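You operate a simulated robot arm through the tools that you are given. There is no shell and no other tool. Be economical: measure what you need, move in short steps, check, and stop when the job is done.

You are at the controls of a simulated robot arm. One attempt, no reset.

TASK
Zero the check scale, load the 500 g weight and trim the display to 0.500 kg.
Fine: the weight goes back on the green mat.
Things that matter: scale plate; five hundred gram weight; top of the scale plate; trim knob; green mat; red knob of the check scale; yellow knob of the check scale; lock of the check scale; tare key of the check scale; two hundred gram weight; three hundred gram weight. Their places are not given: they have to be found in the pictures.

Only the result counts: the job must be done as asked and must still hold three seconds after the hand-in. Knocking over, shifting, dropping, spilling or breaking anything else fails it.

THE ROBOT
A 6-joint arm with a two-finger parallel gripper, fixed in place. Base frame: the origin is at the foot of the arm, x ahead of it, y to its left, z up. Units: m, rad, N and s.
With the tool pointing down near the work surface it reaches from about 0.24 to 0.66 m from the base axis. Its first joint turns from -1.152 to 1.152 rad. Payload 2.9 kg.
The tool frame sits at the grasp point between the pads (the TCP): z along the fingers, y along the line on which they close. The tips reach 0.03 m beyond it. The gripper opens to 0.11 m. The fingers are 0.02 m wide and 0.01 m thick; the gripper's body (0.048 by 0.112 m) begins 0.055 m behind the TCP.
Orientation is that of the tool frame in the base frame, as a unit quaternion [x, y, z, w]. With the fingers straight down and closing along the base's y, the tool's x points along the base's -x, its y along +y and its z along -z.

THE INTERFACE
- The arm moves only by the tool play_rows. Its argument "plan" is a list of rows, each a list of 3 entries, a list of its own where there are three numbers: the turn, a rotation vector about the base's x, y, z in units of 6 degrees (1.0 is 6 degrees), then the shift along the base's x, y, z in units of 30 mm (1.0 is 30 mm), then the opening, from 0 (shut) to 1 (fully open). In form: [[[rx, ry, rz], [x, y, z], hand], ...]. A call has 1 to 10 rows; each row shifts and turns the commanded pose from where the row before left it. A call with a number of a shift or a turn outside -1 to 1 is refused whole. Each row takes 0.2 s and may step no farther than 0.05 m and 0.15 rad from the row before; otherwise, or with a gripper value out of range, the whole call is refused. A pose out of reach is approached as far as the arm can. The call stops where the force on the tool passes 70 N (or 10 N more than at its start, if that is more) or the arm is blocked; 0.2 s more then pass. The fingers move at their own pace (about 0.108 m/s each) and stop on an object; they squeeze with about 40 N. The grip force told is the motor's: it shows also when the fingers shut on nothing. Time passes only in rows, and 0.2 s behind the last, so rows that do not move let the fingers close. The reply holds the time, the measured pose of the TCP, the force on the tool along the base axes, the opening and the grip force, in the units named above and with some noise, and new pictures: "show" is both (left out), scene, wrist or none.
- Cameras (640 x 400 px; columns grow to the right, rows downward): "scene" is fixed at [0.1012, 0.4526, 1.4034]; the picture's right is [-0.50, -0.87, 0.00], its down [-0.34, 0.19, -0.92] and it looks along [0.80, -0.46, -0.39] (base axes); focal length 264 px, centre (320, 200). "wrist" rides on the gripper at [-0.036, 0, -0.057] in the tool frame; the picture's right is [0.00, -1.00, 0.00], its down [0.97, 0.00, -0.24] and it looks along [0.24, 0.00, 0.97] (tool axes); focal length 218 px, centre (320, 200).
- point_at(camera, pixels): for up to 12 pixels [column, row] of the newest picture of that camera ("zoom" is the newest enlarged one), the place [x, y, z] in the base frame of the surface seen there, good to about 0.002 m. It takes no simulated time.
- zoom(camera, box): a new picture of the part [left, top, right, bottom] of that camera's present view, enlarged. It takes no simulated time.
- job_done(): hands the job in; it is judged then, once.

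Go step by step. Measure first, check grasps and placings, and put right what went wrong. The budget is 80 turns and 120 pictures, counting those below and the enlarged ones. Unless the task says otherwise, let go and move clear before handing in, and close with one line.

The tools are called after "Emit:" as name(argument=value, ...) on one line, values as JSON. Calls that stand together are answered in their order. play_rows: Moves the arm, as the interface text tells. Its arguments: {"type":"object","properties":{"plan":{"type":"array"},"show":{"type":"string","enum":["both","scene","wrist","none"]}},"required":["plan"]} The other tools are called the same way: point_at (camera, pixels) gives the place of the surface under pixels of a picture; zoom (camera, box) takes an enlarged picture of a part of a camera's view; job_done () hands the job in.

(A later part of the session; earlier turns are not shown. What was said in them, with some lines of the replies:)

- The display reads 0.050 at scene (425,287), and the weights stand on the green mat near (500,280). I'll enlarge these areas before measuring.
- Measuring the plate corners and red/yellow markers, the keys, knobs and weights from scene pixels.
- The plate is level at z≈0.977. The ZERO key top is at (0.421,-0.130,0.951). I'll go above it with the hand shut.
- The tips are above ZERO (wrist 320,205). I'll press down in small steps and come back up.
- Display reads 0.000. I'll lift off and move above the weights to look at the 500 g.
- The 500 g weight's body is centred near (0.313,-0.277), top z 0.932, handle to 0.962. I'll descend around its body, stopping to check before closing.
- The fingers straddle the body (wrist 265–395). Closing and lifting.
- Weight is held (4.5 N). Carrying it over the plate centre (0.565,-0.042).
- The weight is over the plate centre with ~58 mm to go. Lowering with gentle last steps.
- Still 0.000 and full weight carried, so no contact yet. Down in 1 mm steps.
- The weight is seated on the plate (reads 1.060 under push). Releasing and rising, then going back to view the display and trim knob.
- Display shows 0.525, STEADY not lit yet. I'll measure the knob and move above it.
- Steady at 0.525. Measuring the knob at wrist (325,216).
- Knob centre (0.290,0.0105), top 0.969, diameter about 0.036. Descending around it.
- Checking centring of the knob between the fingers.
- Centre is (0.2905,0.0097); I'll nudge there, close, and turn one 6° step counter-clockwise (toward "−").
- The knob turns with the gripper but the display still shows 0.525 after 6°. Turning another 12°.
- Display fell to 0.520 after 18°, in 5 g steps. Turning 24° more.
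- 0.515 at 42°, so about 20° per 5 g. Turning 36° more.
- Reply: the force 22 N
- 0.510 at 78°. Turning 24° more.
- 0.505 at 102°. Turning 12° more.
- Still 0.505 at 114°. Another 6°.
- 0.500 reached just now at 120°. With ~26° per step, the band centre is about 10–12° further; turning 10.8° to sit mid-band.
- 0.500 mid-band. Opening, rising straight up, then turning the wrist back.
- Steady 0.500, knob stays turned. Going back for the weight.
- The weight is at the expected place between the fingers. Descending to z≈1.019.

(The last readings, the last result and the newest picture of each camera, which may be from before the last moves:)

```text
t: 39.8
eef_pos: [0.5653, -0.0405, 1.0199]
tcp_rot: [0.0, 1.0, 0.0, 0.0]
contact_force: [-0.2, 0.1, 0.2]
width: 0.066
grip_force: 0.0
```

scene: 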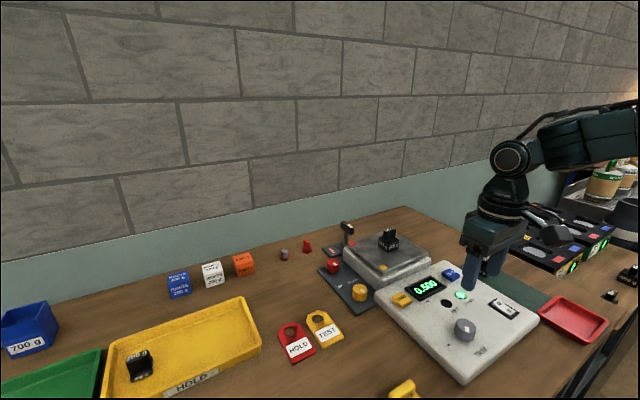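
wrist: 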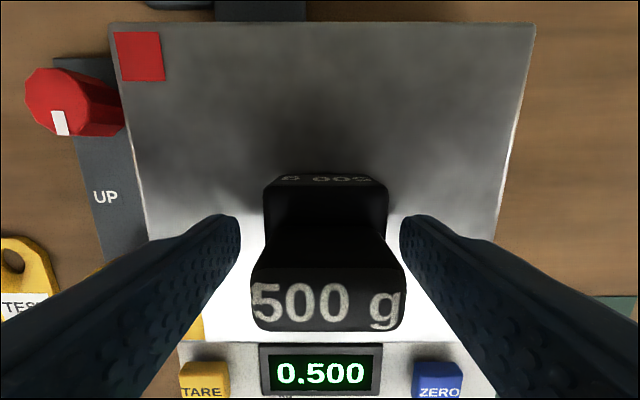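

Well straddled. Closing and lifting to about z 1.08.

Emit:
play_rows(plan=[[[0, 0, 0], [0, 0, 0], 0.2], [[0, 0, 0], [0, 0, 0], 0.2], [[0, 0, 0], [0, 0, 0], 0.2], [[0, 0, 0], [0, 0, 0.5], 0.2], [[0, 0, 0], [0, 0, 1], 0.2], [[0, 0, 0], [0, 0, 0.5], 0.2], [[0, 0, 0], [0, 0, 0], 0.2], [[0, 0, 0], [0, 0, 0], 0.2]], show="wrist")

Emit:
zoom(camera="scene", box=[390, 260, 490, 320])

```text
t: 41.6
eef_pos: [0.5646, -0.0411, 1.0807]
tcp_rot: [0.001, 1.0, 0.001, 0.0]
contact_force: [0.9, 0.3, -5.5]
width: 0.0421
grip_force: 40.4
```

wrist: 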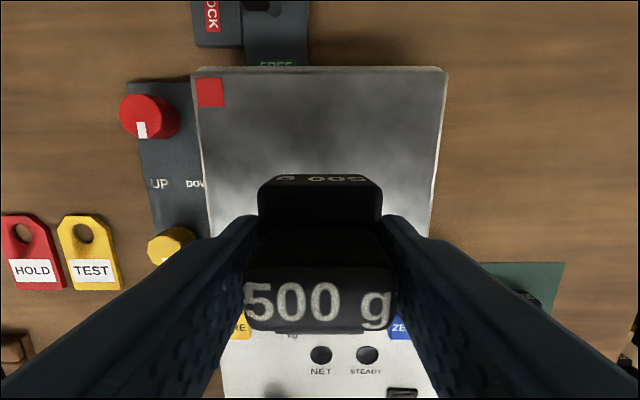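

```text
6.40 times, centred on (440, 290) of scene
```

zoom: 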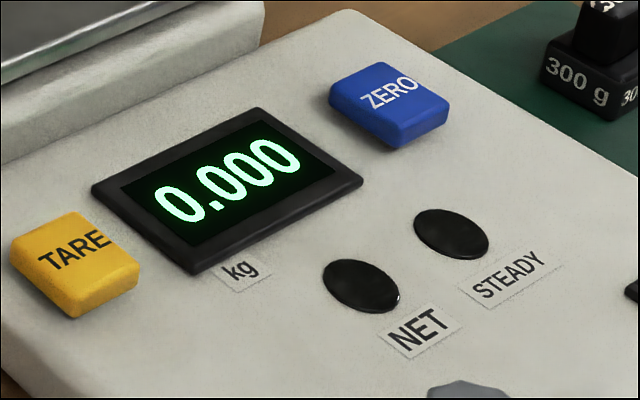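

Empty plate reads 0.000. Carrying the weight back to its original spot on the mat.

Emit:
play_rows(plan=[[[0, 0, 0], [-0.923, -0.872, 0], 0.2], [[0, 0, 0], [-0.923, -0.872, 0], 0.2], [[0, 0, 0], [-0.923, -0.872, 0], 0.2], [[0, 0, 0], [-0.923, -0.872, 0], 0.2], [[0, 0, 0], [-0.923, -0.872, 0], 0.2], [[0, 0, 0], [-0.923, -0.872, 0], 0.2], [[0, 0, 0], [-0.923, -0.872, 0], 0.2], [[0, 0, 0], [-0.923, -0.872, 0], 0.2], [[0, 0, 0], [-0.923, -0.872, 0], 0.2], [[0, 0, 0], [0, 0, 0], 0.2]])

```text
t: 43.8
eef_pos: [0.314, -0.2756, 1.0799]
tcp_rot: [0.0, 1.0, 0.001, 0.0]
contact_force: [-0.2, 0.2, -4.4]
width: 0.0426
grip_force: 40.0
```

scene: 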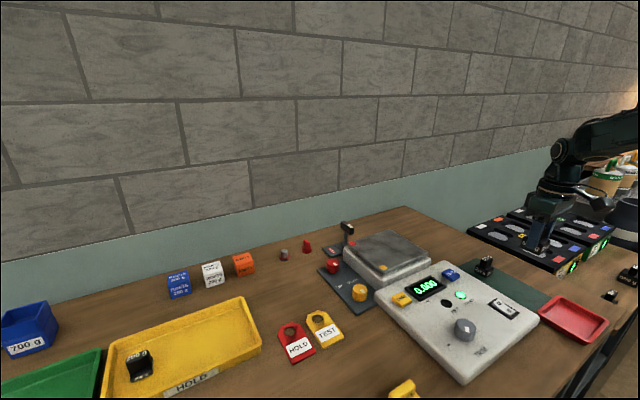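
wrist: 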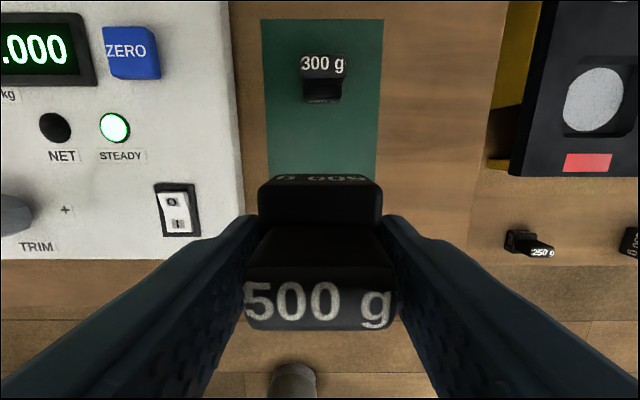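

Over the mat, steady 0.000. Lowering to just above contact (TCP ≈0.946), then 1 mm steps.

Emit:
play_rows(plan=[[[0, 0, 0], [0, 0, -1], 0.2], [[0, 0, 0], [0, 0, -1], 0.2], [[0, 0, 0], [0, 0, -1], 0.2], [[0, 0, 0], [0, 0, -1], 0.2], [[0, 0, 0], [0, 0, -0.43], 0.2], [[0, 0, 0], [0, 0, -0.03], 0.2], [[0, 0, 0], [0, 0, -0.03], 0.2], [[0, 0, 0], [0, 0, 0], 0.2]], show="wrist")

```text
t: 45.6
eef_pos: [0.3156, -0.2759, 0.9453]
tcp_rot: [0.0, 1.0, 0.001, 0.0]
contact_force: [-0.3, 0.1, -4.4]
width: 0.0427
grip_force: 39.9
```

wrist: 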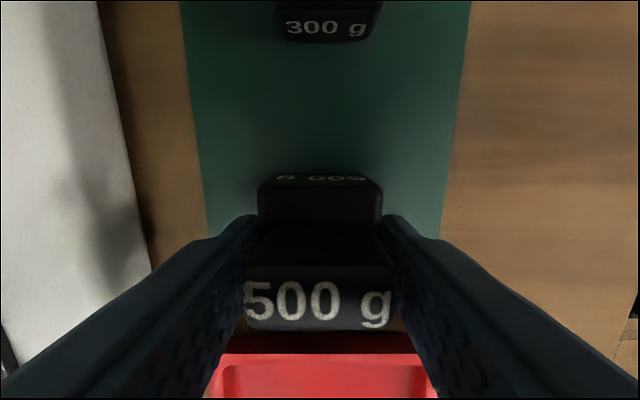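

No contact yet; two more 1 mm steps.

Emit:
play_rows(plan=[[[0, 0, 0], [0, 0, -0.03], 0.2], [[0, 0, 0], [0, 0, -0.03], 0.2], [[0, 0, 0], [0, 0, 0], 0.2]], show="none")

```text
t: 46.4
eef_pos: [0.3153, -0.2755, 0.9447]
tcp_rot: [0.0, 1.0, 0.001, 0.0]
contact_force: [0.3, -0.6, -4.7]
width: 0.0426
grip_force: 39.3
```

Emit:
play_rows(plan=[[[0, 0, 0], [0, 0, -0.03], 0.2], [[0, 0, 0], [0, 0, -0.03], 0.2], [[0, 0, 0], [0, 0, 0], 0.2]], show="none")

```text
t: 47.2
eef_pos: [0.3167, -0.2763, 0.943]
tcp_rot: [0.0, 1.0, 0.0, 0.002]
contact_force: [-5.5, 8.9, 32.6]
width: 0.0424
grip_force: 39.8
```

Contact (32 N). Easing up 1 mm, then releasing and rising clear.

Emit:
play_rows(plan=[[[0, 0, 0], [0, 0, 0.03], 0.2], [[0, 0, 0], [0, 0, 0], 0.2], [[0, 0, 0], [0, 0, 0], 0.6], [[0, 0, 0], [0, 0, 0], 0.6], [[0, 0, 0], [0, 0, 1], 0.6], [[0, 0, 0], [0, 0, 1], 0.6], [[0, 0, 0], [0, 0, 1], 0.6], [[0, 0, 0], [0, 0, 1], 0.6], [[0, 0, 0], [0, 0, 1], 0.6], [[0, 0, 0], [0, 0, 1], 0.6]])

Emit:
zoom(camera="scene", box=[390, 230, 630, 380])

```text
t: 49.4
eef_pos: [0.3148, -0.2761, 1.1238]
tcp_rot: [0.0, 1.0, 0.0, 0.001]
contact_force: [0.2, -0.1, -0.5]
width: 0.0661
grip_force: 0.0
```

scene: 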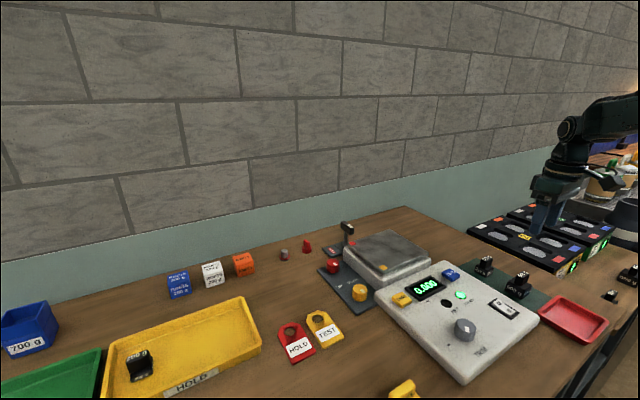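
wrist: 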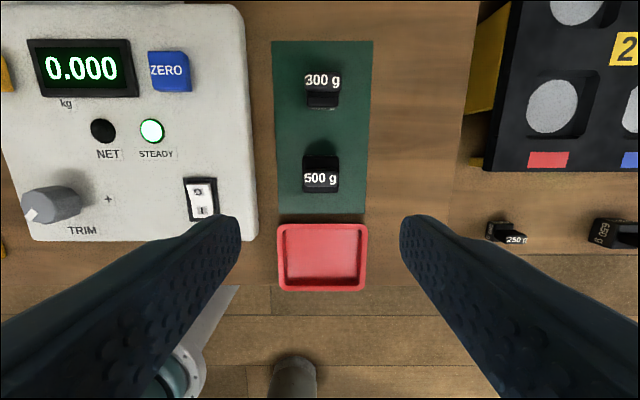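

```text
2.67 times, centred on (510, 305) of scene
```

zoom: 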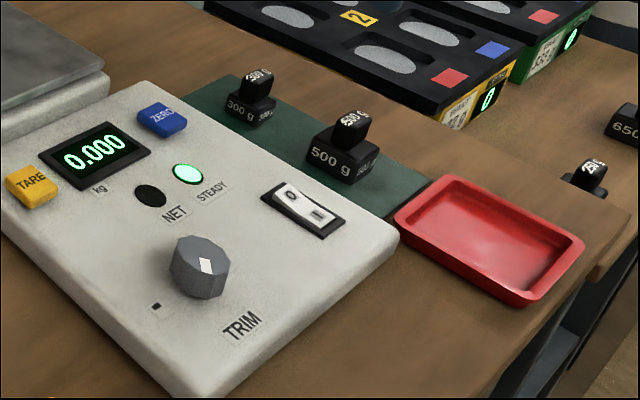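

The 500 g weight stands on the green mat (wrist 320,175), the display is steady at 0.000 with the plate empty, and the gripper is open and clear. Handing in.

Emit:
job_done()

```text
The job is handed in.
```

I zeroed the scale, trimmed it to a steady 0.500 kg with the 500 g weight on it, and put the weight back on the green mat; the empty scale now reads 0.000.
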